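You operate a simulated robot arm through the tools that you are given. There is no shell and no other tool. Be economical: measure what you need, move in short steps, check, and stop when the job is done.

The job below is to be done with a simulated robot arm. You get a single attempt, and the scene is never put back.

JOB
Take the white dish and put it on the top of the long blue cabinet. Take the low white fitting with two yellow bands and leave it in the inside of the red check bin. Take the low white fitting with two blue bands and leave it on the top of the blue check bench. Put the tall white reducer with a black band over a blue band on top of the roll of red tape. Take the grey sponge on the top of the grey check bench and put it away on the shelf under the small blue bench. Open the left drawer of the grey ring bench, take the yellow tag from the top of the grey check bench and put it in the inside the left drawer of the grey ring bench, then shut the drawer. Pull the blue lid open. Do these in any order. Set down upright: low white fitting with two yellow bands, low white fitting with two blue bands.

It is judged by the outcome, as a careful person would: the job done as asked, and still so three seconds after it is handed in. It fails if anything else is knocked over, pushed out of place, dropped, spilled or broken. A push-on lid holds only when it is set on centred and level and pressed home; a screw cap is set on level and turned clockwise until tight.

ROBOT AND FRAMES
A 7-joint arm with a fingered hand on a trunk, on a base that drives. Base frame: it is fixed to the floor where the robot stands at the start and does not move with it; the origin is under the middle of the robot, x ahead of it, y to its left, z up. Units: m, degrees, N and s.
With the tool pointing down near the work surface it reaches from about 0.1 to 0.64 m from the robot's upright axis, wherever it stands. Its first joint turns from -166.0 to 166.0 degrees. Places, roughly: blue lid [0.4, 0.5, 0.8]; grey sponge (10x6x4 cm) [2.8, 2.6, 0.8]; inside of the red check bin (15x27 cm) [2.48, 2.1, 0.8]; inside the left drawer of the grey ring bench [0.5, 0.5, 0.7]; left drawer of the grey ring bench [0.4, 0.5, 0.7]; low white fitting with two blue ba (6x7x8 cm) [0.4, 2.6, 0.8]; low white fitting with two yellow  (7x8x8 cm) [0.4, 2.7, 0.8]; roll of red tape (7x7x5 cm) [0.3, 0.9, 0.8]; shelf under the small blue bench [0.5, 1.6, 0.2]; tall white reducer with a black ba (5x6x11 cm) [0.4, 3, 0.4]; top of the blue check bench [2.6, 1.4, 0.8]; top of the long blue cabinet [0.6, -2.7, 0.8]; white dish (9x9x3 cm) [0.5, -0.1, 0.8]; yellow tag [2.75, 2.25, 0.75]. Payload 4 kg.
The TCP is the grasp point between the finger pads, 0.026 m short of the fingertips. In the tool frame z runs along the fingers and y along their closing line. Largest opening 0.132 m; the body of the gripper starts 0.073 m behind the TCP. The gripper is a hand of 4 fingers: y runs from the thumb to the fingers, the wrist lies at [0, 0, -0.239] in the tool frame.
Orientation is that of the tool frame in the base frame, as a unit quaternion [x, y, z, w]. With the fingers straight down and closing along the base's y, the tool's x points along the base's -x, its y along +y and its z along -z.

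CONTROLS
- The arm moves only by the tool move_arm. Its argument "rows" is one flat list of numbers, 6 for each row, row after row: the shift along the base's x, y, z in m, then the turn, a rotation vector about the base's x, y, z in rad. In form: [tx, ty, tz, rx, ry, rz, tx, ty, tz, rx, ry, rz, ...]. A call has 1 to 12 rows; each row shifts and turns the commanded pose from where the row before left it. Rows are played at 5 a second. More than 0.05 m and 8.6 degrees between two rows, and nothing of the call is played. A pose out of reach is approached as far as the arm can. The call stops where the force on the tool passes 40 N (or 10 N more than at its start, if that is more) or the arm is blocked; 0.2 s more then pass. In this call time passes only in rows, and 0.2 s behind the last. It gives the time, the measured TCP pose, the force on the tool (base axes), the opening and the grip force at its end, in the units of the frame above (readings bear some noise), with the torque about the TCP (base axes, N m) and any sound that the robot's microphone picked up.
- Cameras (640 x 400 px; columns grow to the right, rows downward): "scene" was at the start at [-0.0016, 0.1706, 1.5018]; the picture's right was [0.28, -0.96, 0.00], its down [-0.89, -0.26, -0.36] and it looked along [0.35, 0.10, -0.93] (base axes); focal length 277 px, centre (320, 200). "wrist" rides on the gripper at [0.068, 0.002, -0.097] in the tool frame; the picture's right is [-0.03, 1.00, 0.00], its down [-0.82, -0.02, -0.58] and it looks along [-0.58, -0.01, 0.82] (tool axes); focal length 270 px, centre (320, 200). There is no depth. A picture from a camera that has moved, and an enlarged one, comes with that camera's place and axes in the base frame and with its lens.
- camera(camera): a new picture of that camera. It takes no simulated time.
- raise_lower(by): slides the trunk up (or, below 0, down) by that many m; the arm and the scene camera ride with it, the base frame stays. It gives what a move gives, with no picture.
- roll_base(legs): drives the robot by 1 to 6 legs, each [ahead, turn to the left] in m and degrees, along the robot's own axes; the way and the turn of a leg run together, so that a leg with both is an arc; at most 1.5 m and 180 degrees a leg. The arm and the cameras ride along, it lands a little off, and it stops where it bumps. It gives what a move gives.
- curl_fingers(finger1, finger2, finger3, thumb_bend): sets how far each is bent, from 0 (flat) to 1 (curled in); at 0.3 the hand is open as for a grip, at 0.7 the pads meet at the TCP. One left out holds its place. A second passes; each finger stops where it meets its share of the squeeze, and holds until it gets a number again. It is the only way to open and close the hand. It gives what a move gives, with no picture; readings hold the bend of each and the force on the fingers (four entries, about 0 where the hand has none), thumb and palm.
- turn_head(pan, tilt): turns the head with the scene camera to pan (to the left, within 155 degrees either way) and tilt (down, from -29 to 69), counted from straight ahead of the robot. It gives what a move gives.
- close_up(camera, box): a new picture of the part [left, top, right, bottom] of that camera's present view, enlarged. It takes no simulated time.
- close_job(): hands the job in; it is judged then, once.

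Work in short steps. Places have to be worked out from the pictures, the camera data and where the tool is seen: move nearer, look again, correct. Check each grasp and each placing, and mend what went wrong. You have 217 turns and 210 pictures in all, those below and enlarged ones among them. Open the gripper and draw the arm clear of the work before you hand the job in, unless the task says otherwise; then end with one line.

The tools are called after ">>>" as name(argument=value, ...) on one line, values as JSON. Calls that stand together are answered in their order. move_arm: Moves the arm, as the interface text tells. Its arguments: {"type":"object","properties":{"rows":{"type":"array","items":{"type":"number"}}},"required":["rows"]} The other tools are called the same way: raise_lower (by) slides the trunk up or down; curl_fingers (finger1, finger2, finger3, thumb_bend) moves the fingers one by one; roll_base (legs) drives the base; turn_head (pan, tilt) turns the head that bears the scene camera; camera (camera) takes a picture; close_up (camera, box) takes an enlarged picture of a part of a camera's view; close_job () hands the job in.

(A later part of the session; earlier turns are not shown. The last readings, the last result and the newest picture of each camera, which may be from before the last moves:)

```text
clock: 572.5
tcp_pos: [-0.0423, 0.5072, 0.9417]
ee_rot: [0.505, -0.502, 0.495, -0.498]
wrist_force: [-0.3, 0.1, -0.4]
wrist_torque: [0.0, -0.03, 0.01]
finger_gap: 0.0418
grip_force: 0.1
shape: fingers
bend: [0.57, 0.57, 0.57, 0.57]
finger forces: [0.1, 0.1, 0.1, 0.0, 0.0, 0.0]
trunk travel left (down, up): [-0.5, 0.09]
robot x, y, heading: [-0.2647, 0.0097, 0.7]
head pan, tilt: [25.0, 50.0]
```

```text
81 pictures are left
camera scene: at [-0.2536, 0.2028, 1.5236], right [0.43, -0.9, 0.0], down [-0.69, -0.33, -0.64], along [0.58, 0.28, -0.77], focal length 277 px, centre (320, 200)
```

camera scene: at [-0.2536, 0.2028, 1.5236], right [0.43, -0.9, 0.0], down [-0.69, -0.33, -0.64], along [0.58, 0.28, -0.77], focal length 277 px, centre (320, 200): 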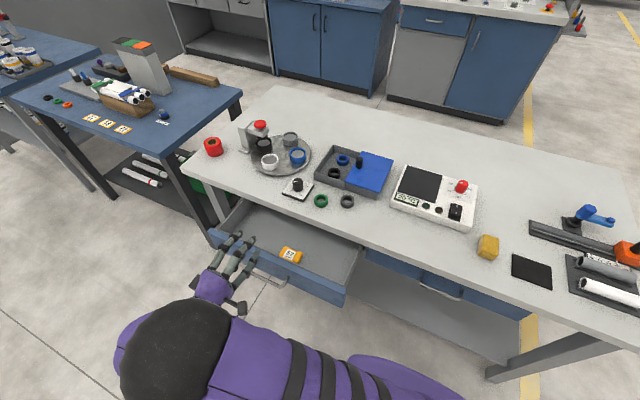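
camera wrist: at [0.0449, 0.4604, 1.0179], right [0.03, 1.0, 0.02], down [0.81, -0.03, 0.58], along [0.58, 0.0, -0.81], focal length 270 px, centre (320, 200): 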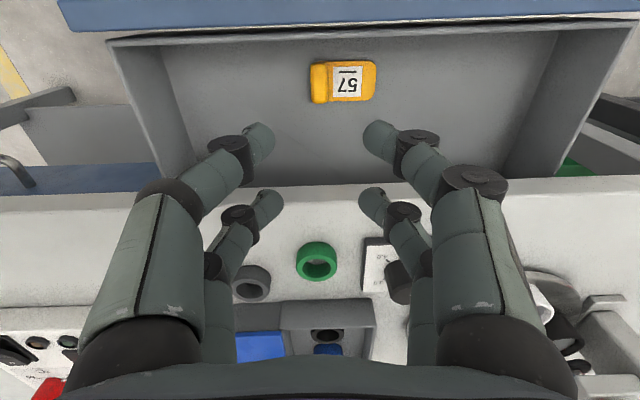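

I back the base 5 cm for clearance, lower to the handle height and check.

>>> roll_base(legs=[[-0.05, 0]])

>>> move_arm(rows=[0, 0, -0.045, 0, 0, 0, 0, 0, -0.045, 0, 0, 0, 0, 0, -0.045, 0, 0, 0, 0, 0, -0.045, 0, 0, 0, 0, 0, -0.045, 0, 0, 0, 0, 0, -0.01, 0, 0, 0])

>>> camera(camera="wrist")

```text
clock: 573.5
tcp_pos: [-0.0936, 0.5069, 0.9419]
ee_rot: [0.504, -0.504, 0.494, -0.498]
wrist_force: [-0.5, 0.0, -0.3]
wrist_torque: [0.01, 0.05, -0.02]
finger_gap: 0.0419
grip_force: 0.0
shape: fingers
bend: [0.57, 0.57, 0.57, 0.57]
finger forces: [0.1, 0.0, 0.0, 0.0, 0.0, 0.0]
trunk travel left (down, up): [-0.5, 0.09]
robot x, y, heading: [-0.3133, 0.0138, 0.8]
head pan, tilt: [25.0, 50.0]
```

```text
clock: 574.9
tcp_pos: [-0.0939, 0.5045, 0.707]
ee_rot: [0.505, -0.503, 0.494, -0.498]
wrist_force: [0.2, 0.1, 0.2]
wrist_torque: [0.0, 0.02, -0.04]
finger_gap: 0.0421
grip_force: 0.1
shape: fingers
bend: [0.57, 0.57, 0.57, 0.57]
finger forces: [0.0, 0.0, 0.0, 0.0, 0.1, 0.0]
trunk travel left (down, up): [-0.5, 0.09]
robot x, y, heading: [-0.3192, 0.0144, 0.6]
head pan, tilt: [25.0, 50.0]
```

```text
80 pictures are left
camera wrist: at [-0.1903, 0.4342, 0.7074], right [-0.02, 0.03, -1.0], down [-0.58, 0.81, 0.03], along [0.81, 0.58, 0.0], focal length 270 px, centre (320, 200)
```

wrist: 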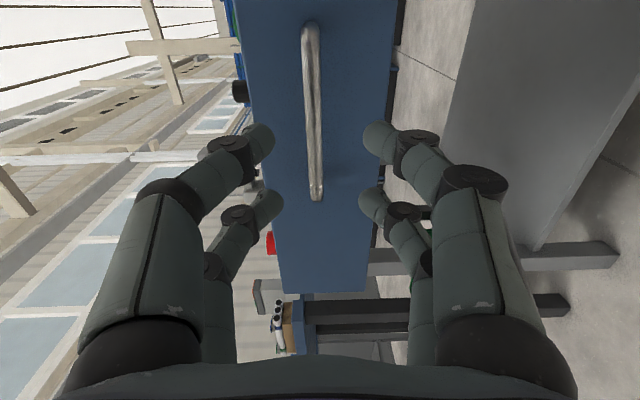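

The bar is between the fingers. I push forward: first with the arm, then with the base.

>>> move_arm(rows=[0.03, 0, 0, 0, 0, 0, 0.03, 0, 0, 0, 0, 0, 0.025, 0, 0, 0, 0, 0, 0.025, 0, 0, 0, 0, 0, 0.025, 0, 0, 0, 0, 0])

>>> roll_base(legs=[[0.1, 0]])

>>> camera(camera="wrist")

>>> camera(camera="scene")

```text
clock: 576.1
tcp_pos: [0.0416, 0.5045, 0.7058]
ee_rot: [0.505, -0.503, 0.494, -0.498]
wrist_force: [0.0, 0.3, 0.5]
wrist_torque: [-0.02, 0.03, 0.03]
finger_gap: 0.0422
grip_force: 0.1
shape: fingers
bend: [0.57, 0.57, 0.57, 0.57]
finger forces: [0.1, 0.0, 0.0, 0.2, 0.1, 0.0]
trunk travel left (down, up): [-0.5, 0.09]
robot x, y, heading: [-0.3186, 0.0146, 0.8]
head pan, tilt: [25.0, 50.0]
```

```text
clock: 577.2
tcp_pos: [0.1443, 0.5063, 0.7057]
ee_rot: [0.505, -0.503, 0.493, -0.499]
wrist_force: [-0.2, 0.4, 0.6]
wrist_torque: [0.02, -0.02, -0.05]
finger_gap: 0.0418
grip_force: 0.1
shape: fingers
bend: [0.57, 0.57, 0.57, 0.57]
finger forces: [0.0, 0.0, 0.1, 0.0, 0.0, 0.0]
trunk travel left (down, up): [-0.5, 0.09]
robot x, y, heading: [-0.212, 0.0208, 0.5]
head pan, tilt: [25.0, 50.0]
```

```text
79 pictures are left
camera wrist: at [0.0479, 0.4357, 0.7062], right [-0.02, 0.03, -1.0], down [-0.58, 0.81, 0.03], along [0.81, 0.58, 0.0], focal length 270 px, centre (320, 200)
```

wrist: 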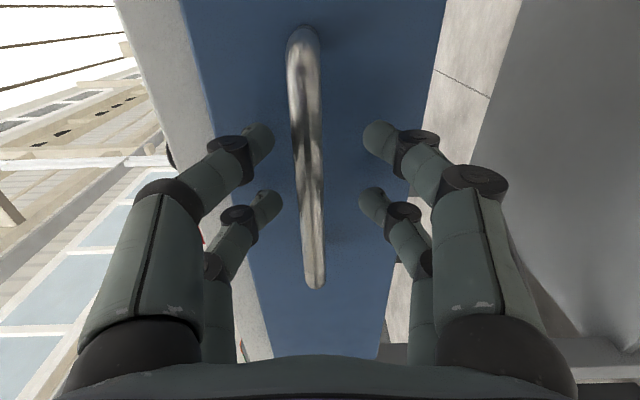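

```text
78 pictures are left
camera scene: at [-0.2021, 0.2035, 1.5235], right [0.43, -0.9, 0.0], down [-0.69, -0.33, -0.64], along [0.58, 0.28, -0.77], focal length 277 px, centre (320, 200)
```

scene: 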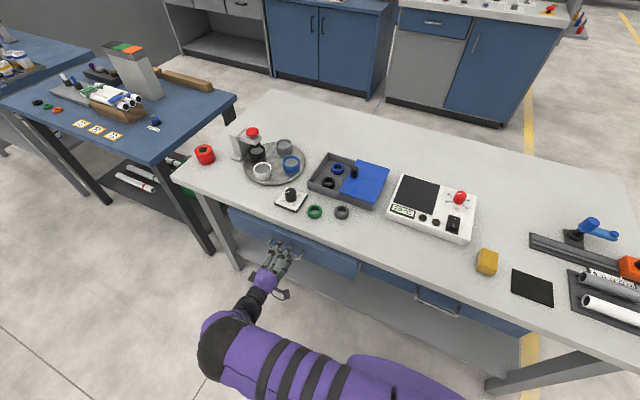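

The drawer is almost shut (a few cm left). I push on with the arm until it seats.

>>> move_arm(rows=[0.015, 0, 0, 0, 0, 0, 0.015, 0, 0, 0, 0, 0, 0.01, 0, 0, 0, 0, 0, 0.01, 0, 0, 0, 0, 0, 0.01, 0, 0, 0, 0, 0, 0.005, 0, 0, 0, 0, 0])

>>> camera(camera="wrist")

>>> close_up(camera="scene", box=[190, 170, 390, 295])

```text
clock: 578.4
tcp_pos: [0.1926, 0.5085, 0.7031]
ee_rot: [0.506, -0.503, 0.491, -0.499]
wrist_force: [-14.9, -2.6, 1.6]
wrist_torque: [0.11, -0.52, -0.22]
finger_gap: 0.0437
grip_force: 7.2
shape: fingers
bend: [0.57, 0.57, 0.57, 0.57]
finger forces: [0.1, 0.0, 3.8, 0.0, 11.1, 0.0]
trunk travel left (down, up): [-0.5, 0.09]
robot x, y, heading: [-0.2122, 0.0157, 0.5]
head pan, tilt: [25.0, 50.0]
stopped in row 5: the force on the tool passed its limit at 50 N (the readings are from after the stop); the commanded pose is now the measured one
```

```text
77 pictures are left
camera wrist: at [0.0968, 0.4372, 0.7041], right [-0.02, 0.03, -1.0], down [-0.59, 0.81, 0.04], along [0.81, 0.59, 0.0], focal length 270 px, centre (320, 200)
```

wrist: 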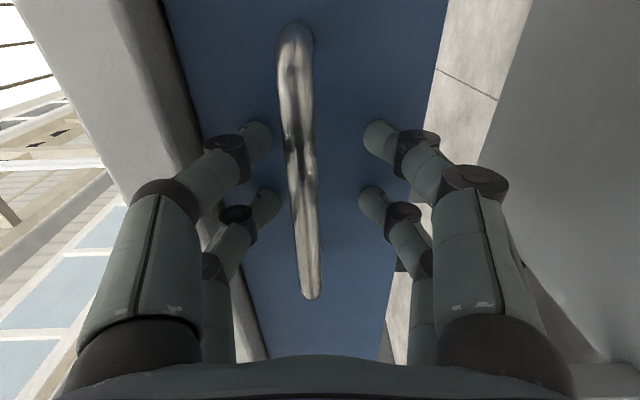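

```text
3.20 times, centred on (290, 232) of scene
camera zoom: at [-0.2044, 0.2029, 1.5236], right [0.43, -0.9, 0.0], down [-0.69, -0.33, -0.64], along [0.58, 0.28, -0.77], focal length 887 px, centre (416, 96)
```

zoom: 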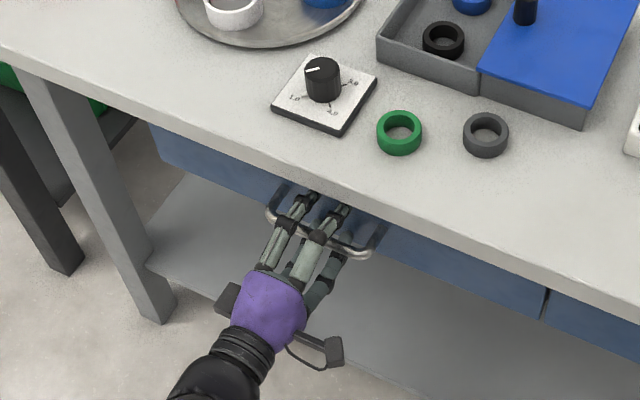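

It pushed home (50 N stop) and the faces are flush. I withdraw the hand straight back, and rise.

>>> move_arm(rows=[-0.03, 0, 0, 0, 0, 0, -0.04, 0, 0, 0, 0, 0, -0.04, 0, 0, 0, 0, 0, -0.035, 0, 0, 0, 0, 0])

>>> camera(camera="scene")

>>> camera(camera="wrist")

```text
clock: 579.4
tcp_pos: [0.0489, 0.5072, 0.7045]
ee_rot: [0.507, -0.503, 0.492, -0.498]
wrist_force: [0.7, -0.9, -0.2]
wrist_torque: [-0.02, -0.02, -0.03]
finger_gap: 0.0426
grip_force: 0.1
shape: fingers
bend: [0.57, 0.57, 0.57, 0.57]
finger forces: [0.0, 0.0, 0.0, 0.0, 0.1, 0.1]
trunk travel left (down, up): [-0.5, 0.09]
robot x, y, heading: [-0.2138, 0.0152, 0.9]
head pan, tilt: [25.0, 50.0]
```

```text
75 pictures are left
camera scene: at [-0.2025, 0.2034, 1.5236], right [0.43, -0.9, 0.0], down [-0.69, -0.33, -0.64], along [0.58, 0.28, -0.77], focal length 277 px, centre (320, 200)
```

scene: 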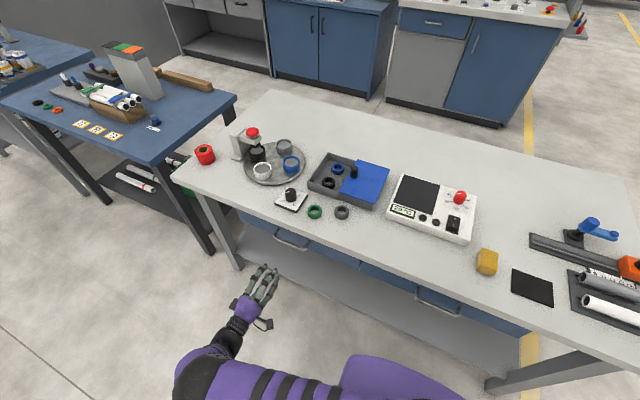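

```text
74 pictures are left
camera wrist: at [-0.0461, 0.436, 0.705], right [-0.02, 0.03, -1.0], down [-0.59, 0.81, 0.04], along [0.81, 0.59, 0.0], focal length 270 px, centre (320, 200)
```

wrist: 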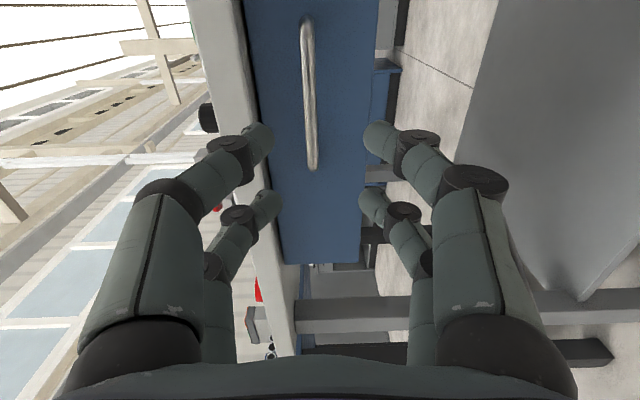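

The drawer is shut exactly as at first. Next the reducer on the shelf under the fittings bench: it calls for a level hand closing sideways with the camera on top, so I raise the hand and roll it a further 90°.

>>> move_arm(rows=[0, 0, 0.045, 0, 0, 0, 0, 0, 0.045, 0, 0, 0, 0, 0, 0.045, 0, 0, 0, 0, 0, 0.045, 0, 0, 0, 0, 0, 0.045, 0, 0, 0, 0, 0, 0.045, 0, 0, 0])

>>> move_arm(rows=[0.01, -0.03, 0, -0.143, 0, 0, 0.01, -0.03, 0, -0.143, 0, 0, 0.01, -0.03, 0, -0.143, 0, 0, 0.01, -0.03, 0, -0.143, 0, 0, 0.01, -0.03, 0, -0.143, 0, 0, 0.01, -0.03, 0, -0.143, 0, 0, 0.01, -0.03, 0, -0.143, 0, 0, 0.01, -0.03, 0, -0.143, 0, 0, 0.01, -0.03, 0, -0.143, 0, 0, 0.01, -0.02, 0, -0.143, 0, 0, 0.01, -0.02, 0, -0.14, 0, 0])

>>> camera(camera="wrist")

```text
clock: 580.8
tcp_pos: [0.0512, 0.5081, 0.9719]
ee_rot: [0.507, -0.503, 0.491, -0.499]
wrist_force: [0.6, -0.8, -0.2]
wrist_torque: [-0.01, -0.01, -0.02]
finger_gap: 0.0423
grip_force: 0.0
shape: fingers
bend: [0.57, 0.57, 0.57, 0.57]
finger forces: [0.0, 0.0, 0.1, 0.0, 0.0, 0.0]
trunk travel left (down, up): [-0.5, 0.09]
robot x, y, heading: [-0.2137, 0.0148, 0.7]
head pan, tilt: [25.0, 50.0]
```

```text
clock: 583.2
tcp_pos: [0.1747, 0.2509, 0.9536]
ee_rot: [0.71, -0.01, 0.704, 0.008]
wrist_force: [0.2, -0.3, -0.3]
wrist_torque: [-0.02, 0.0, 0.02]
finger_gap: 0.0423
grip_force: 0.0
shape: fingers
bend: [0.57, 0.57, 0.57, 0.57]
finger forces: [0.0, 0.0, 0.0, 0.1, 0.1, 0.0]
out of reach, approached as far as the arm can: row 8, 9, 10, 11
trunk travel left (down, up): [-0.5, 0.09]
robot x, y, heading: [-0.2134, 0.0153, 0.6]
head pan, tilt: [25.0, 50.0]
```

```text
73 pictures are left
camera wrist: at [0.0789, 0.2503, 1.0236], right [-0.02, -1.0, -0.03], down [-0.58, 0.04, -0.81], along [0.81, 0.0, -0.58], focal length 270 px, centre (320, 200)
```

wrist: 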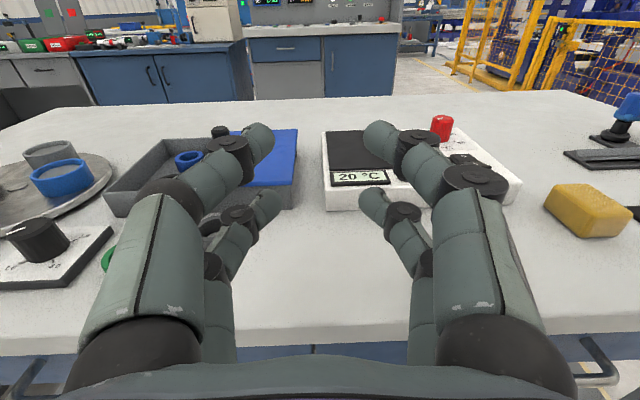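

Camera view is upright now. I drive north to y ≈ 2.72 and face the fittings bench.

>>> roll_base(legs=[[-0.12, 0], [0, 90], [1.35, 0], [1.35, 0], [0, -90]])

>>> camera(camera="wrist")

>>> turn_head(pan=15, tilt=45)

>>> camera(camera="scene")

```text
clock: 605.8
tcp_pos: [-0.0908, 2.9809, 0.9535]
ee_rot: [0.71, 0.007, 0.704, -0.01]
wrist_force: [0.2, -0.1, -0.2]
wrist_torque: [0.0, 0.0, 0.0]
finger_gap: 0.0425
grip_force: 0.0
shape: fingers
bend: [0.57, 0.57, 0.57, 0.57]
finger forces: [0.1, 0.0, 0.0, 0.1, 0.0, 0.0]
trunk travel left (down, up): [-0.5, 0.09]
robot x, y, heading: [-0.4702, 2.7267, 3.4]
head pan, tilt: [25.0, 50.0]
```

```text
72 pictures are left
camera wrist: at [-0.1872, 2.9748, 1.0236], right [0.02, -1.0, -0.03], down [-0.59, 0.01, -0.81], along [0.81, 0.04, -0.58], focal length 270 px, centre (320, 200)
```

wrist: 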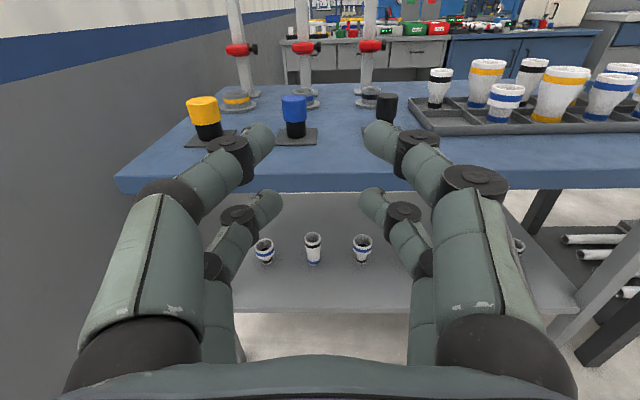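

```text
clock: 606.5
tcp_pos: [-0.0917, 2.9788, 0.9539]
ee_rot: [0.71, 0.008, 0.704, -0.011]
wrist_force: [0.4, -0.7, 0.2]
wrist_torque: [-0.02, -0.01, 0.03]
finger_gap: 0.0423
grip_force: 0.1
shape: fingers
bend: [0.57, 0.57, 0.57, 0.57]
finger forces: [0.0, 0.0, 0.1, 0.1, 0.0, 0.0]
trunk travel left (down, up): [-0.5, 0.09]
robot x, y, heading: [-0.4656, 2.7271, 3.6]
head pan, tilt: [15.0, 45.0]
```

```text
71 pictures are left
camera scene: at [-0.4562, 2.9036, 1.5305], right [0.32, -0.95, 0.0], down [-0.67, -0.22, -0.71], along [0.67, 0.22, -0.71], focal length 277 px, centre (320, 200)
```

scene: 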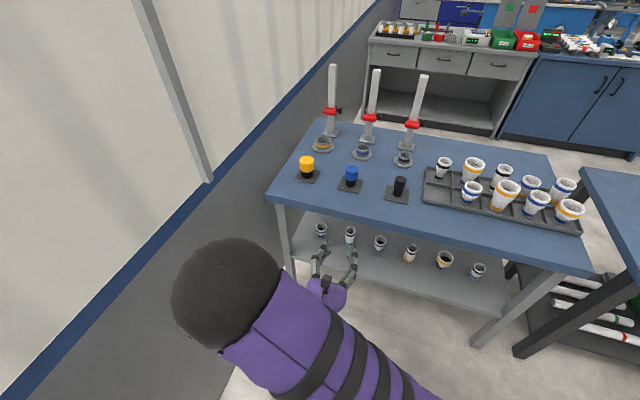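

Six fittings stand on the lower shelf. I enlarge both views to tell which is tall with a black band over a blue one.

>>> close_up(camera="scene", box=[290, 205, 510, 295])

>>> close_up(camera="wrist", box=[240, 215, 400, 315])

```text
2.91 times, centred on (400, 250) of scene
camera zoom: at [-0.4562, 2.9036, 1.5305], right [0.32, -0.95, 0.0], down [-0.67, -0.22, -0.71], along [0.67, 0.22, -0.71], focal length 806 px, centre (87, 54)
```

zoom: 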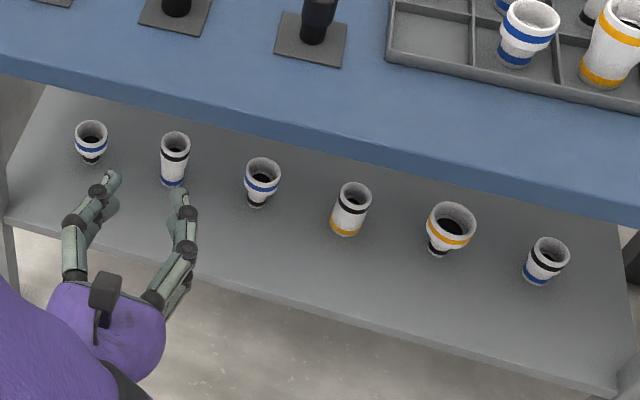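

```text
4.00 times, centred on (320, 265) of wrist
camera zoom: at [-0.1872, 2.9747, 1.0236], right [0.02, -1.0, -0.03], down [-0.59, 0.01, -0.81], along [0.81, 0.04, -0.58], focal length 1081 px, centre (320, -60)
```

zoom: 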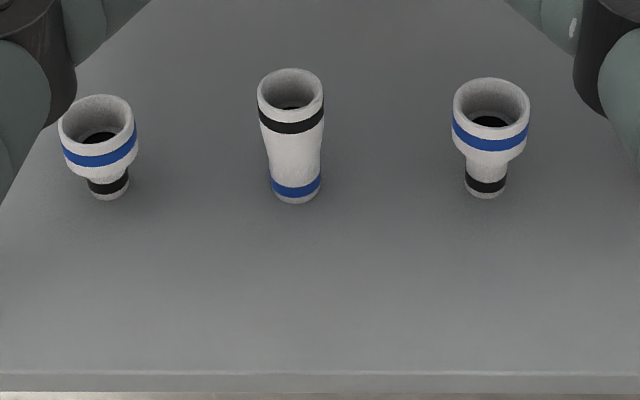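

It is the second from the left: base at about (0.400, 3.027) on a shelf near z 0.345. I lower the trunk fully, with the hand still outside the bench.

>>> raise_lower(by=-0.4)

>>> raise_lower(by=-0.1)

>>> curl_fingers(finger1=0.4, finger2=0.4, finger3=0.4, thumb_bend=0.4)

>>> camera(camera="wrist")

```text
clock: 610.3
tcp_pos: [-0.0915, 2.9813, 0.5535]
ee_rot: [0.71, 0.008, 0.704, -0.011]
wrist_force: [0.0, -0.7, -0.3]
wrist_torque: [0.0, 0.01, 0.01]
finger_gap: 0.0423
grip_force: 0.1
shape: fingers
bend: [0.57, 0.57, 0.57, 0.57]
finger forces: [0.0, 0.0, 0.0, 0.0, 0.0, 0.0]
trunk travel left (down, up): [-0.1, 0.49]
robot x, y, heading: [-0.4692, 2.7245, 3.5]
head pan, tilt: [15.0, 45.0]
```

```text
clock: 611.6
tcp_pos: [-0.0922, 2.9802, 0.4526]
ee_rot: [0.71, 0.007, 0.704, -0.01]
wrist_force: [-0.3, 0.3, -0.4]
wrist_torque: [0.0, -0.02, 0.01]
finger_gap: 0.0425
grip_force: 0.0
shape: fingers
bend: [0.57, 0.57, 0.57, 0.57]
finger forces: [0.1, 0.1, 0.0, 0.1, 0.0, 0.0]
trunk travel left (down, up): [0.0, 0.59]
robot x, y, heading: [-0.4656, 2.7288, 3.4]
head pan, tilt: [15.0, 45.0]
```

```text
clock: 612.6
tcp_pos: [-0.092, 2.9809, 0.4547]
ee_rot: [0.71, 0.007, 0.704, -0.01]
wrist_force: [0.7, 0.3, -0.1]
wrist_torque: [0.01, 0.0, -0.04]
finger_gap: 0.0994
grip_force: 0.1
shape: fingers
bend: [0.4, 0.4, 0.4, 0.4]
finger forces: [0.0, 0.0, 0.1, 0.0, 0.0, 0.0]
trunk travel left (down, up): [0.0, 0.59]
robot x, y, heading: [-0.4691, 2.7302, 3.6]
head pan, tilt: [15.0, 45.0]
```

```text
68 pictures are left
camera wrist: at [-0.1872, 2.9747, 0.5236], right [0.02, -1.0, -0.03], down [-0.59, 0.01, -0.81], along [0.81, 0.04, -0.58], focal length 270 px, centre (320, 200)
```

wrist: 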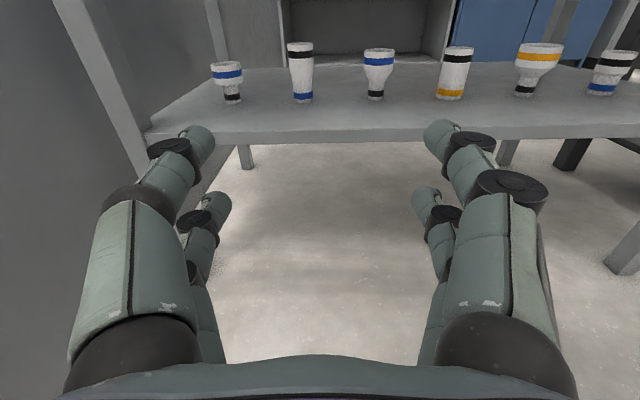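

The reducer stands at (0.40, 3.03), from z 0.36 to 0.467. I align the hand in y and height, then drive the base forward 0.27 m.

>>> move_arm(rows=[0, 0.03, -0.03, 0, 0, 0])

>>> roll_base(legs=[[0.27, 0]])

>>> camera(camera="wrist")

```text
clock: 613.0
tcp_pos: [-0.0912, 3.0105, 0.4236]
ee_rot: [0.711, 0.006, 0.704, -0.01]
wrist_force: [-0.3, 0.4, 0.2]
wrist_torque: [0.0, 0.02, -0.02]
finger_gap: 0.0993
grip_force: 0.0
shape: fingers
bend: [0.4, 0.4, 0.4, 0.4]
finger forces: [0.0, 0.0, 0.0, 0.0, 0.0, 0.0]
trunk travel left (down, up): [0.0, 0.59]
robot x, y, heading: [-0.4687, 2.7239, 3.5]
head pan, tilt: [15.0, 45.0]
```

```text
clock: 615.0
tcp_pos: [0.1802, 3.0248, 0.4224]
ee_rot: [0.71, 0.007, 0.704, -0.011]
wrist_force: [-0.2, 1.1, -0.7]
wrist_torque: [0.01, -0.01, 0.01]
finger_gap: 0.0994
grip_force: 0.0
shape: fingers
bend: [0.4, 0.4, 0.4, 0.4]
finger forces: [0.0, 0.0, 0.0, 0.0, 0.1, 0.0]
trunk travel left (down, up): [0.0, 0.59]
robot x, y, heading: [-0.1992, 2.742, 3.3]
head pan, tilt: [15.0, 45.0]
```

```text
67 pictures are left
camera wrist: at [0.0834, 3.0203, 0.4929], right [0.02, -1.0, -0.03], down [-0.59, 0.01, -0.81], along [0.81, 0.04, -0.58], focal length 270 px, centre (320, 200)
```

wrist: 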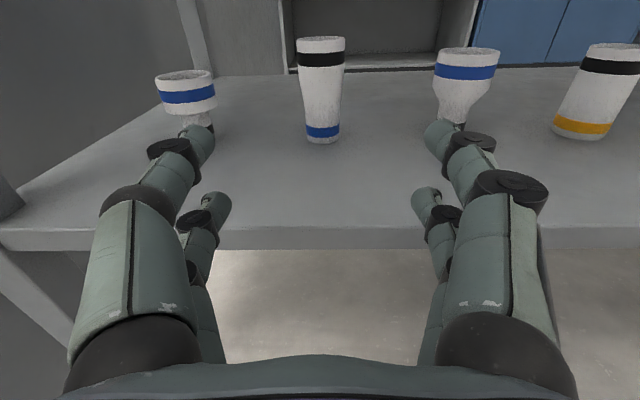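

Aligned. I reach forward 0.215 m so the reducer is between the fingers, and check before closing.

>>> move_arm(rows=[0.04, 0.001, 0, 0, 0, 0, 0.04, 0.001, 0, 0, 0, 0, 0.04, 0.001, 0, 0, 0, 0, 0.04, 0.001, 0, 0, 0, 0, 0.03, 0, 0, 0, 0, 0, 0.025, 0, 0, 0, 0, 0])

>>> camera(camera="wrist")

```text
clock: 616.4
tcp_pos: [0.3948, 3.0291, 0.4239]
ee_rot: [0.71, 0.007, 0.704, -0.01]
wrist_force: [-0.4, 0.0, 0.9]
wrist_torque: [-0.02, -0.02, 0.02]
finger_gap: 0.0993
grip_force: 0.1
shape: fingers
bend: [0.4, 0.4, 0.4, 0.4]
finger forces: [0.0, 0.0, 0.0, 0.0, 0.0, 0.0]
trunk travel left (down, up): [0.0, 0.59]
robot x, y, heading: [-0.1982, 2.7401, 3.4]
head pan, tilt: [15.0, 45.0]
```

```text
66 pictures are left
camera wrist: at [0.2985, 3.0246, 0.4936], right [0.02, -1.0, -0.03], down [-0.59, 0.01, -0.81], along [0.81, 0.04, -0.58], focal length 270 px, centre (320, 200)
```

wrist: 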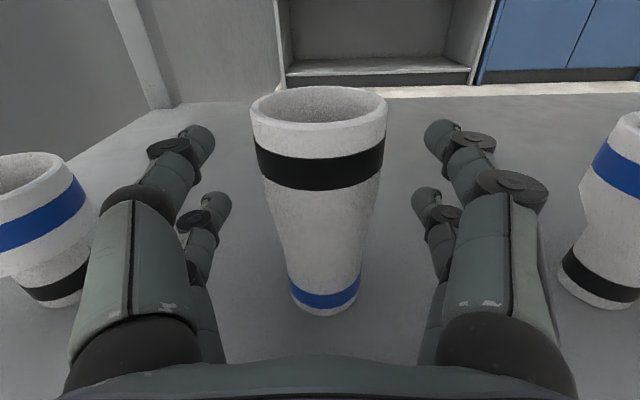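

The reducer is squarely between the fingers. I close on it.

>>> curl_fingers(finger1=0.6, finger2=0.6, finger3=0.6, thumb_bend=0.6)

>>> camera(camera="wrist")

```text
clock: 617.4
tcp_pos: [0.3935, 3.0321, 0.4235]
ee_rot: [0.71, 0.007, 0.704, -0.01]
wrist_force: [0.4, 1.2, 0.6]
wrist_torque: [0.03, -0.02, -0.02]
finger_gap: 0.0371
grip_force: 1.4
shape: fingers
bend: [0.58, 0.6, 0.6, 0.59]
finger forces: [1.2, 0.0, 0.0, 0.0, 1.3, 0.0]
trunk travel left (down, up): [0.0, 0.59]
robot x, y, heading: [-0.2031, 2.7416, 3.4]
head pan, tilt: [15.0, 45.0]
```

```text
65 pictures are left
camera wrist: at [0.298, 3.0248, 0.4936], right [0.02, -1.0, -0.03], down [-0.59, 0.01, -0.81], along [0.81, 0.04, -0.58], focal length 270 px, centre (320, 200)
```

wrist: 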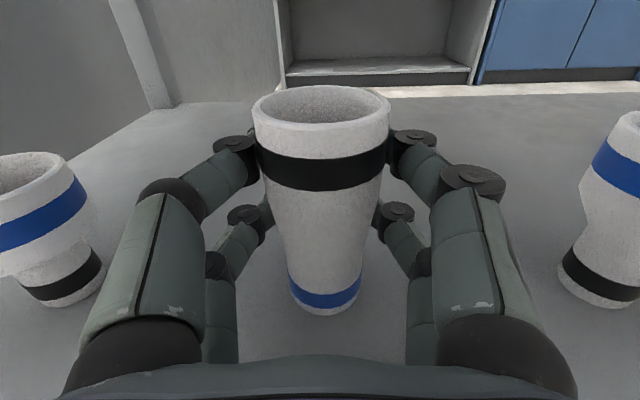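

>>> curl_fingers(finger1=0.68, finger2=0.72, finger3=0.72, thumb_bend=0.68)

>>> move_arm(rows=[0, 0, 0.015, 0, 0, 0, 0, 0, 0.015, 0, 0, 0])

>>> camera(camera="wrist")

```text
clock: 618.4
tcp_pos: [0.3936, 3.0311, 0.4231]
ee_rot: [0.71, 0.006, 0.704, -0.01]
wrist_force: [0.5, -0.8, -1.4]
wrist_torque: [-0.01, -0.05, 0.02]
finger_gap: 0.0282
grip_force: 10.5
shape: fingers
bend: [0.61, 0.71, 0.71, 0.66]
finger forces: [5.6, 4.2, 1.9, 0.0, 9.1, 0.0]
trunk travel left (down, up): [0.0, 0.59]
robot x, y, heading: [-0.1987, 2.7426, 3.2]
head pan, tilt: [15.0, 45.0]
```

```text
clock: 619.0
tcp_pos: [0.3932, 3.0305, 0.4537]
ee_rot: [0.711, 0.007, 0.703, -0.011]
wrist_force: [0.0, -0.2, -0.9]
wrist_torque: [-0.01, -0.01, -0.02]
finger_gap: 0.028
grip_force: 10.9
shape: fingers
bend: [0.61, 0.71, 0.71, 0.66]
finger forces: [5.5, 4.2, 1.8, 0.1, 9.1, 0.1]
trunk travel left (down, up): [0.0, 0.59]
robot x, y, heading: [-0.1989, 2.7454, 3.5]
head pan, tilt: [15.0, 45.0]
```

```text
64 pictures are left
camera wrist: at [0.2982, 3.0253, 0.5234], right [0.02, -1.0, -0.03], down [-0.59, 0.01, -0.81], along [0.81, 0.04, -0.59], focal length 270 px, centre (320, 200)
```

wrist: 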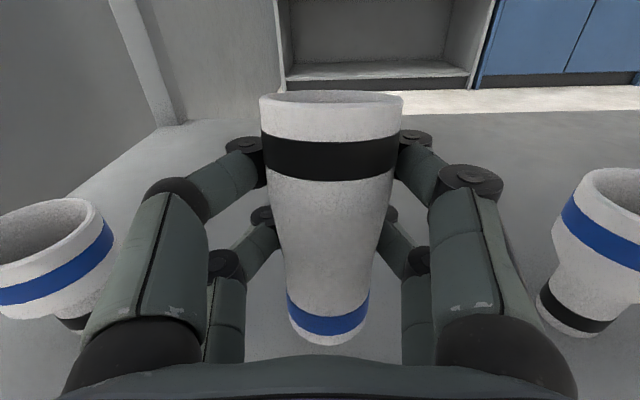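

It's held, though tipped about 10° (top forward) in the grip; I'll compensate when placing. I lift 2 cm more and back the base straight out.

>>> move_arm(rows=[0, 0, 0.02, 0, 0, 0])

>>> roll_base(legs=[[-0.36, 0]])

>>> raise_lower(by=0.4)

>>> raise_lower(by=0.15)

>>> camera(camera="wrist")

>>> turn_head(pan=30, tilt=35)

>>> camera(camera="scene")

```text
clock: 619.4
tcp_pos: [0.3942, 3.0304, 0.4735]
ee_rot: [0.71, 0.007, 0.704, -0.011]
wrist_force: [-0.3, 1.1, -1.0]
wrist_torque: [0.02, 0.01, -0.02]
finger_gap: 0.028
grip_force: 10.3
shape: fingers
bend: [0.61, 0.71, 0.71, 0.66]
finger forces: [5.5, 4.2, 1.9, 0.1, 9.0, 0.1]
trunk travel left (down, up): [0.0, 0.59]
robot x, y, heading: [-0.1973, 2.7447, 3.3]
head pan, tilt: [15.0, 45.0]
```

```text
clock: 621.7
tcp_pos: [0.0336, 3.012, 0.4733]
ee_rot: [0.71, 0.011, 0.704, -0.014]
wrist_force: [0.2, -0.1, -1.2]
wrist_torque: [0.01, -0.02, 0.01]
finger_gap: 0.0281
grip_force: 10.7
shape: fingers
bend: [0.61, 0.71, 0.71, 0.66]
finger forces: [5.5, 4.2, 1.8, 0.1, 9.1, 0.0]
trunk travel left (down, up): [0.0, 0.59]
robot x, y, heading: [-0.5591, 2.7201, 4.1]
head pan, tilt: [15.0, 45.0]
```

```text
clock: 625.5
tcp_pos: [0.0327, 3.0121, 0.8724]
ee_rot: [0.71, 0.01, 0.704, -0.013]
wrist_force: [-0.1, 0.4, -0.4]
wrist_torque: [0.04, -0.03, -0.03]
finger_gap: 0.0281
grip_force: 10.4
shape: fingers
bend: [0.61, 0.71, 0.71, 0.66]
finger forces: [5.6, 4.2, 1.7, 0.1, 8.9, 0.0]
trunk travel left (down, up): [-0.4, 0.19]
robot x, y, heading: [-0.5547, 2.7196, 3.8]
head pan, tilt: [15.0, 45.0]
```

```text
clock: 627.2
tcp_pos: [0.0332, 3.0133, 1.0227]
ee_rot: [0.71, 0.01, 0.704, -0.013]
wrist_force: [-0.1, -0.4, -1.6]
wrist_torque: [-0.01, 0.0, 0.0]
finger_gap: 0.0279
grip_force: 10.2
shape: fingers
bend: [0.61, 0.71, 0.71, 0.66]
finger forces: [5.5, 4.2, 1.9, 0.0, 8.9, 0.1]
trunk travel left (down, up): [-0.55, 0.04]
robot x, y, heading: [-0.5551, 2.7189, 4.0]
head pan, tilt: [15.0, 45.0]
```

```text
63 pictures are left
camera wrist: at [-0.0624, 3.0063, 1.093], right [0.03, -1.0, -0.03], down [-0.59, 0.01, -0.81], along [0.81, 0.04, -0.58], focal length 270 px, centre (320, 200)
```

wrist: 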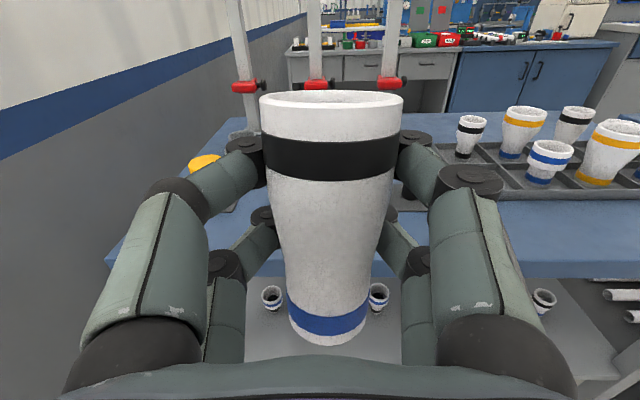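

```text
clock: 628.0
tcp_pos: [0.033, 3.0132, 1.023]
ee_rot: [0.711, 0.009, 0.703, -0.013]
wrist_force: [-1.5, -0.4, -1.5]
wrist_torque: [-0.04, -0.02, 0.0]
finger_gap: 0.0281
grip_force: 10.2
shape: fingers
bend: [0.61, 0.71, 0.71, 0.66]
finger forces: [5.4, 4.2, 1.8, 0.0, 9.1, 0.1]
trunk travel left (down, up): [-0.55, 0.04]
robot x, y, heading: [-0.5601, 2.7213, 3.8]
head pan, tilt: [30.0, 35.0]
```

```text
62 pictures are left
camera scene: at [-0.5499, 2.9197, 1.5952], right [0.56, -0.83, 0.0], down [-0.48, -0.32, -0.82], along [0.68, 0.46, -0.57], focal length 277 px, centre (320, 200)
```

scene: 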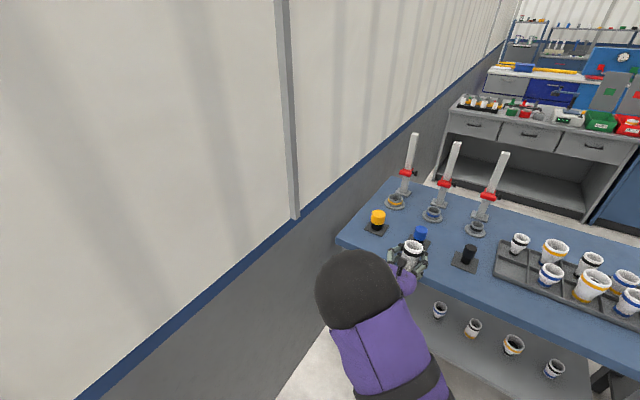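

The reducer is out. I turn south and drive to opposite the red tape at the ring bench's left end.

>>> roll_base(legs=[[0, -94], [1.0, 0], [1.02, 0], [0, 90]])

>>> camera(camera="wrist")

>>> turn_head(pan=10, tilt=35)

>>> camera(camera="scene")

```text
clock: 647.0
tcp_pos: [0.0173, 0.9256, 1.0218]
ee_rot: [0.71, -0.009, 0.704, 0.006]
wrist_force: [0.3, 0.2, -1.2]
wrist_torque: [0.03, -0.01, 0.0]
finger_gap: 0.0277
grip_force: 9.6
shape: fingers
bend: [0.61, 0.71, 0.71, 0.66]
finger forces: [5.4, 3.7, 1.5, 0.0, 8.6, 0.0]
trunk travel left (down, up): [-0.55, 0.04]
robot x, y, heading: [-0.5885, 0.6646, 0.7]
head pan, tilt: [30.0, 35.0]
```

```text
61 pictures are left
camera wrist: at [-0.0784, 0.924, 1.093], right [-0.02, -1.0, -0.03], down [-0.58, 0.04, -0.81], along [0.81, 0.0, -0.58], focal length 270 px, centre (320, 200)
```

wrist: 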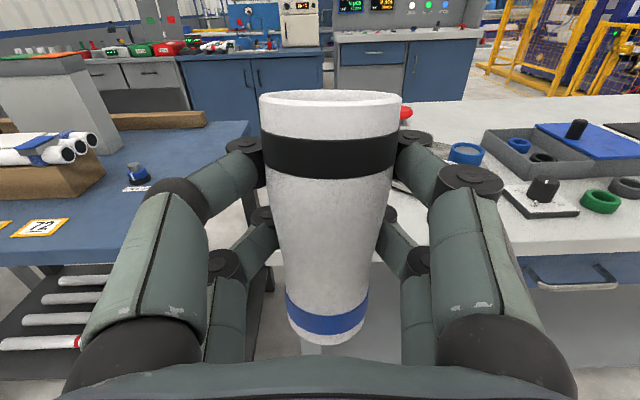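

```text
clock: 647.8
tcp_pos: [0.017, 0.9257, 1.0225]
ee_rot: [0.711, -0.01, 0.703, 0.006]
wrist_force: [-0.7, 0.2, -0.9]
wrist_torque: [0.03, -0.02, 0.02]
finger_gap: 0.0276
grip_force: 9.8
shape: fingers
bend: [0.61, 0.71, 0.71, 0.66]
finger forces: [5.4, 3.7, 1.5, 0.0, 8.8, 0.0]
trunk travel left (down, up): [-0.55, 0.04]
robot x, y, heading: [-0.5873, 0.6632, 0.5]
head pan, tilt: [10.0, 35.0]
```

```text
60 pictures are left
camera scene: at [-0.5595, 0.836, 1.5953], right [0.19, -0.98, 0.0], down [-0.56, -0.11, -0.82], along [0.8, 0.15, -0.57], focal length 277 px, centre (320, 200)
```

scene: 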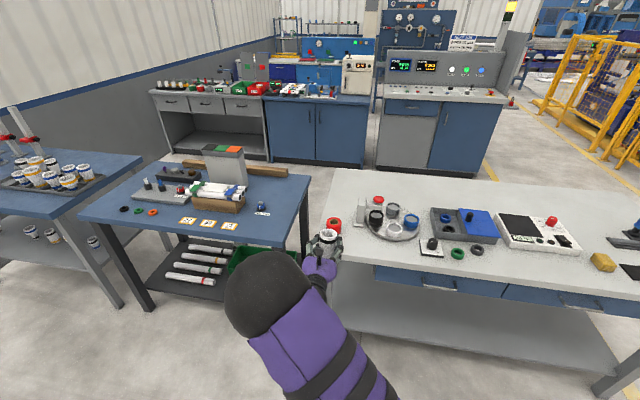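

>>> close_up(camera="scene", box=[300, 205, 380, 255])

```text
8.00 times, centred on (340, 230) of scene
camera zoom: at [-0.5595, 0.836, 1.5953], right [0.19, -0.98, 0.0], down [-0.56, -0.11, -0.82], along [0.8, 0.15, -0.57], focal length 2218 px, centre (160, -40)
```

zoom: 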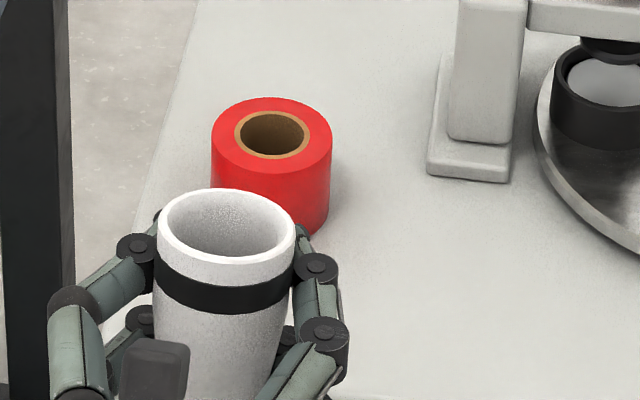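

The tape lies flat, top centre near (0.337, 0.942, 0.85). I pitch the hand 8° to bring the reducer upright and check.

>>> move_arm(rows=[0, 0, 0, 0, -0.07, 0, 0, 0, 0, 0, -0.07, 0])

>>> camera(camera="wrist")

>>> close_up(camera="scene", box=[290, 200, 390, 265])

```text
clock: 648.4
tcp_pos: [0.017, 0.9269, 1.0227]
ee_rot: [0.659, -0.009, 0.752, 0.005]
wrist_force: [-0.4, 0.0, -0.1]
wrist_torque: [0.03, -0.05, 0.01]
finger_gap: 0.0278
grip_force: 9.5
shape: fingers
bend: [0.61, 0.71, 0.71, 0.66]
finger forces: [5.6, 3.6, 1.5, 0.0, 8.7, 0.0]
trunk travel left (down, up): [-0.55, 0.04]
robot x, y, heading: [-0.5891, 0.6683, 1.0]
head pan, tilt: [10.0, 35.0]
```

```text
58 pictures are left
camera wrist: at [-0.0875, 0.9239, 1.0793], right [-0.02, -1.0, -0.03], down [-0.46, 0.04, -0.88], along [0.89, 0.0, -0.46], focal length 270 px, centre (320, 200)
```

wrist: 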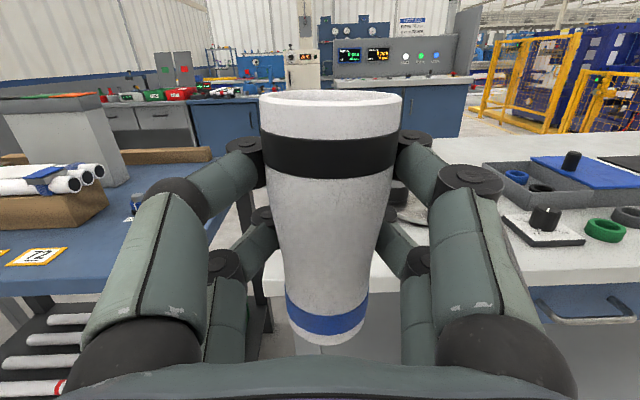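

```text
6.15 times, centred on (340, 232) of scene
camera zoom: at [-0.5594, 0.836, 1.5953], right [0.19, -0.98, 0.0], down [-0.56, -0.11, -0.82], along [0.8, 0.15, -0.57], focal length 1706 px, centre (197, 0)
```

zoom: 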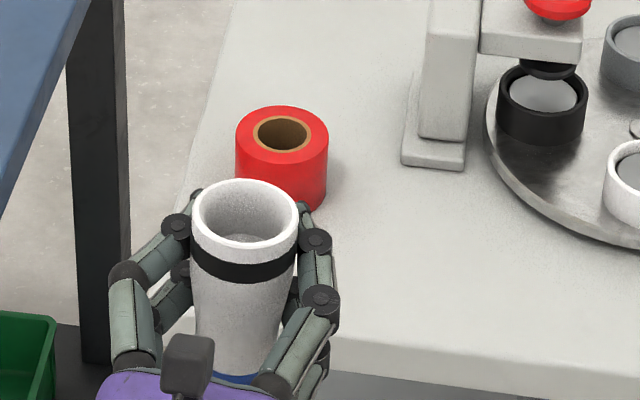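

The reducer is now upright to within a degree or two; its bottom centre lies about (0, -0.006, -0.063) from the TCP. I drive forward 0.29 m with it held well above the tape.

>>> roll_base(legs=[[0.29, 0]])

>>> turn_head(pan=20, tilt=45)

>>> camera(camera="scene")

>>> camera(camera="wrist")

```text
clock: 650.4
tcp_pos: [0.305, 0.9296, 1.0235]
ee_rot: [0.659, -0.009, 0.752, 0.005]
wrist_force: [-0.9, -0.5, -1.0]
wrist_torque: [-0.01, -0.04, -0.03]
finger_gap: 0.0279
grip_force: 10.0
shape: fingers
bend: [0.61, 0.71, 0.71, 0.66]
finger forces: [5.5, 3.7, 1.6, 0.1, 8.8, 0.0]
trunk travel left (down, up): [-0.55, 0.04]
robot x, y, heading: [-0.3034, 0.6743, 0.9]
head pan, tilt: [10.0, 35.0]
```

```text
clock: 651.1
tcp_pos: [0.3046, 0.9291, 1.0226]
ee_rot: [0.659, -0.009, 0.752, 0.005]
wrist_force: [0.1, -0.4, -1.4]
wrist_torque: [0.02, 0.0, 0.03]
finger_gap: 0.0275
grip_force: 9.2
shape: fingers
bend: [0.61, 0.71, 0.71, 0.66]
finger forces: [5.6, 3.6, 1.5, 0.0, 8.7, 0.0]
trunk travel left (down, up): [-0.55, 0.04]
robot x, y, heading: [-0.3015, 0.6725, 0.8]
head pan, tilt: [20.0, 45.0]
```

```text
56 pictures are left
camera scene: at [-0.2827, 0.8521, 1.5805], right [0.35, -0.94, 0.0], down [-0.66, -0.25, -0.71], along [0.66, 0.25, -0.71], focal length 277 px, centre (320, 200)
```

scene: 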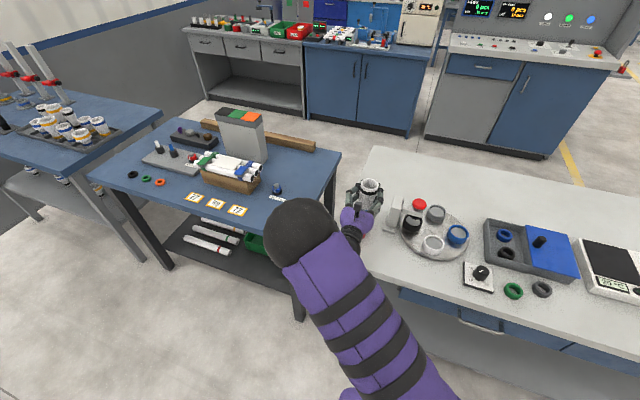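

```text
55 pictures are left
camera wrist: at [0.1996, 0.9279, 1.0793], right [-0.02, -1.0, -0.03], down [-0.47, 0.04, -0.88], along [0.88, 0.0, -0.47], focal length 270 px, centre (320, 200)
```

wrist: 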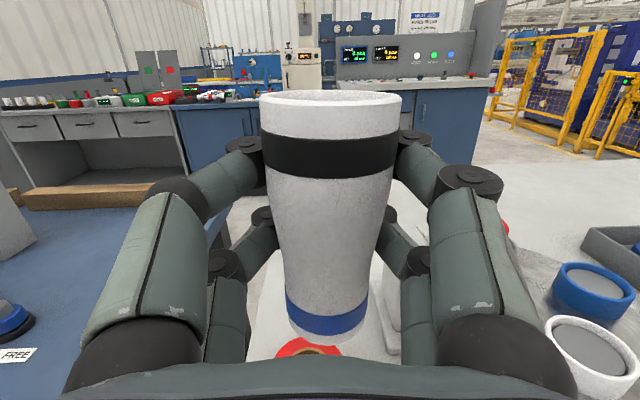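

>>> close_up(camera="scene", box=[330, 165, 410, 215])

>>> close_up(camera="wrist", box=[240, 300, 400, 400])

```text
8.00 times, centred on (370, 190) of scene
camera zoom: at [-0.2827, 0.8521, 1.5805], right [0.35, -0.94, 0.0], down [-0.66, -0.25, -0.71], along [0.66, 0.25, -0.71], focal length 2218 px, centre (-80, 280)
```

zoom: 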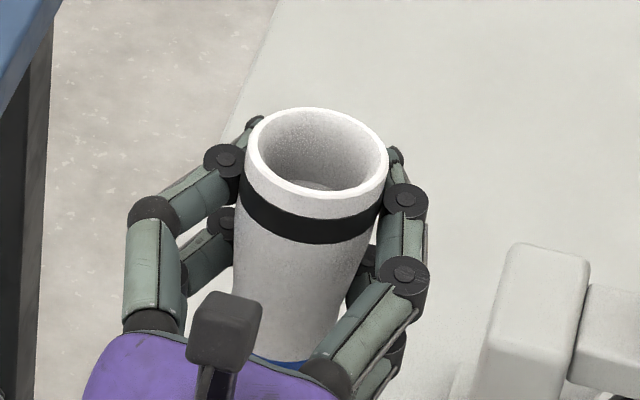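

```text
4.00 times, centred on (320, 350) of wrist
camera zoom: at [0.1996, 0.9279, 1.0793], right [-0.02, -1.0, -0.03], down [-0.47, 0.04, -0.88], along [0.88, 0.0, -0.47], focal length 1081 px, centre (320, -400)
```

zoom: 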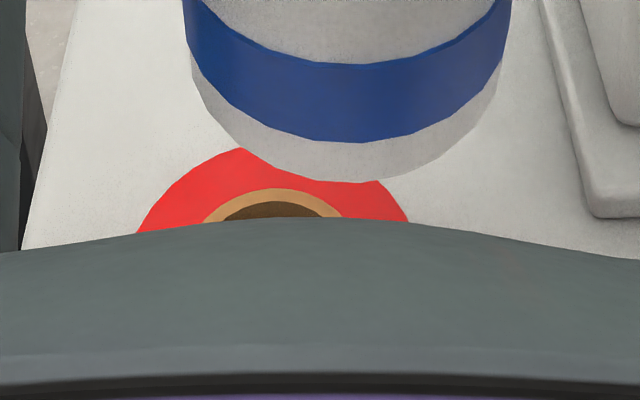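

From this view the tape's centre is (0.3285, 0.944) and the reducer's bottom (0.301, 0.927). I shift (+0.028, +0.017) and lower until about 2 cm above the tape.

>>> move_arm(rows=[0.014, 0.0085, 0, 0, 0, 0, 0.014, 0.0085, 0, 0, 0, 0, 0, 0, -0.03, 0, 0, 0, 0, 0, -0.03, 0, 0, 0, 0, 0, -0.03, 0, 0, 0])

>>> close_up(camera="wrist", box=[240, 300, 400, 400])

>>> close_up(camera="scene", box=[320, 160, 440, 235])

```text
clock: 652.3
tcp_pos: [0.3324, 0.9473, 0.9334]
ee_rot: [0.659, -0.01, 0.752, 0.005]
wrist_force: [0.6, -0.5, -0.7]
wrist_torque: [0.0, -0.02, 0.01]
finger_gap: 0.0277
grip_force: 9.6
shape: fingers
bend: [0.61, 0.71, 0.71, 0.66]
finger forces: [5.5, 3.6, 1.5, 0.1, 8.8, 0.1]
trunk travel left (down, up): [-0.55, 0.04]
robot x, y, heading: [-0.3001, 0.6679, 1.0]
head pan, tilt: [20.0, 45.0]
```

```text
4.00 times, centred on (320, 350) of wrist
camera zoom: at [0.2281, 0.9454, 0.9897], right [-0.02, -1.0, -0.03], down [-0.47, 0.04, -0.88], along [0.88, 0.0, -0.47], focal length 1081 px, centre (320, -400)
```

zoom: 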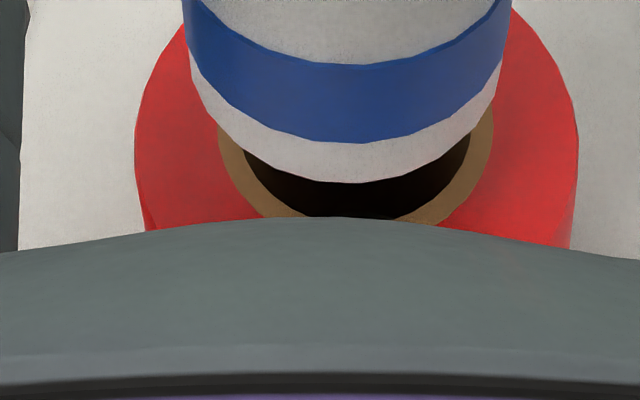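

```text
5.33 times, centred on (380, 198) of scene
camera zoom: at [-0.2827, 0.8521, 1.5805], right [0.35, -0.94, 0.0], down [-0.66, -0.25, -0.71], along [0.66, 0.25, -0.71], focal length 1478 px, centre (0, 213)
```

zoom: 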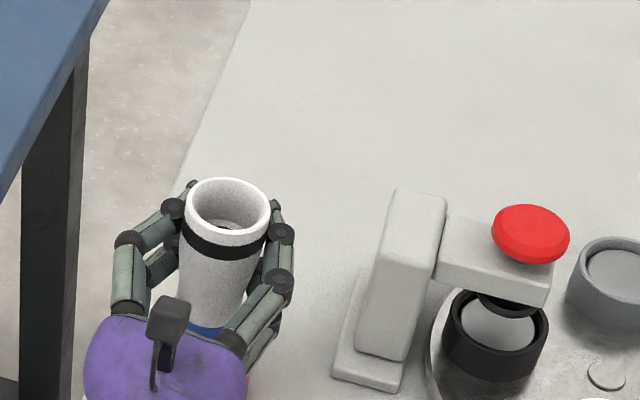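

Bottom and tape are nearly concentric (tape about 1.5 mm toward -y). I correct this and lower in small steps, watching the force.

>>> move_arm(rows=[-0.001, -0.0015, -0.005, 0, 0, 0])

>>> move_arm(rows=[0, 0, -0.004, 0, 0, 0])

>>> close_up(camera="wrist", box=[240, 300, 400, 400])

```text
clock: 652.7
tcp_pos: [0.3319, 0.9452, 0.9291]
ee_rot: [0.66, -0.01, 0.752, 0.006]
wrist_force: [0.6, 0.2, -1.1]
wrist_torque: [-0.03, -0.02, 0.0]
finger_gap: 0.0276
grip_force: 9.5
shape: fingers
bend: [0.61, 0.71, 0.71, 0.66]
finger forces: [5.5, 3.6, 1.5, 0.0, 8.7, 0.1]
trunk travel left (down, up): [-0.55, 0.04]
robot x, y, heading: [-0.3011, 0.6671, 0.8]
head pan, tilt: [20.0, 45.0]
```

```text
clock: 653.1
tcp_pos: [0.3303, 0.9447, 0.9239]
ee_rot: [0.66, -0.009, 0.752, 0.004]
wrist_force: [-0.5, -0.4, -0.9]
wrist_torque: [0.0, -0.02, 0.03]
finger_gap: 0.028
grip_force: 9.5
shape: fingers
bend: [0.61, 0.71, 0.71, 0.66]
finger forces: [5.5, 3.6, 1.5, 0.0, 8.7, 0.0]
trunk travel left (down, up): [-0.55, 0.04]
robot x, y, heading: [-0.2991, 0.6683, 1.0]
head pan, tilt: [20.0, 45.0]
```

```text
4.00 times, centred on (320, 350) of wrist
camera zoom: at [0.2269, 0.9435, 0.9805], right [-0.02, -1.0, -0.03], down [-0.47, 0.04, -0.88], along [0.88, 0.0, -0.47], focal length 1081 px, centre (320, -400)
```

zoom: 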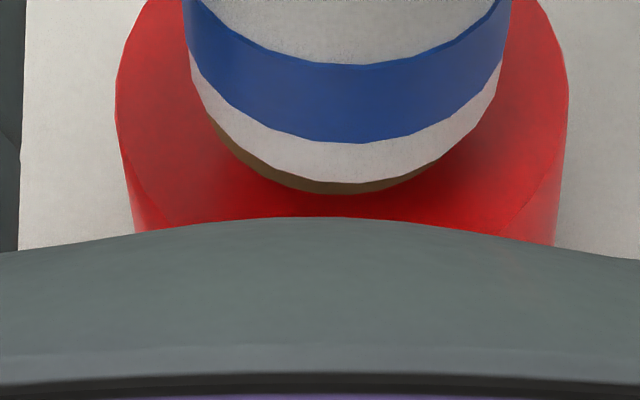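

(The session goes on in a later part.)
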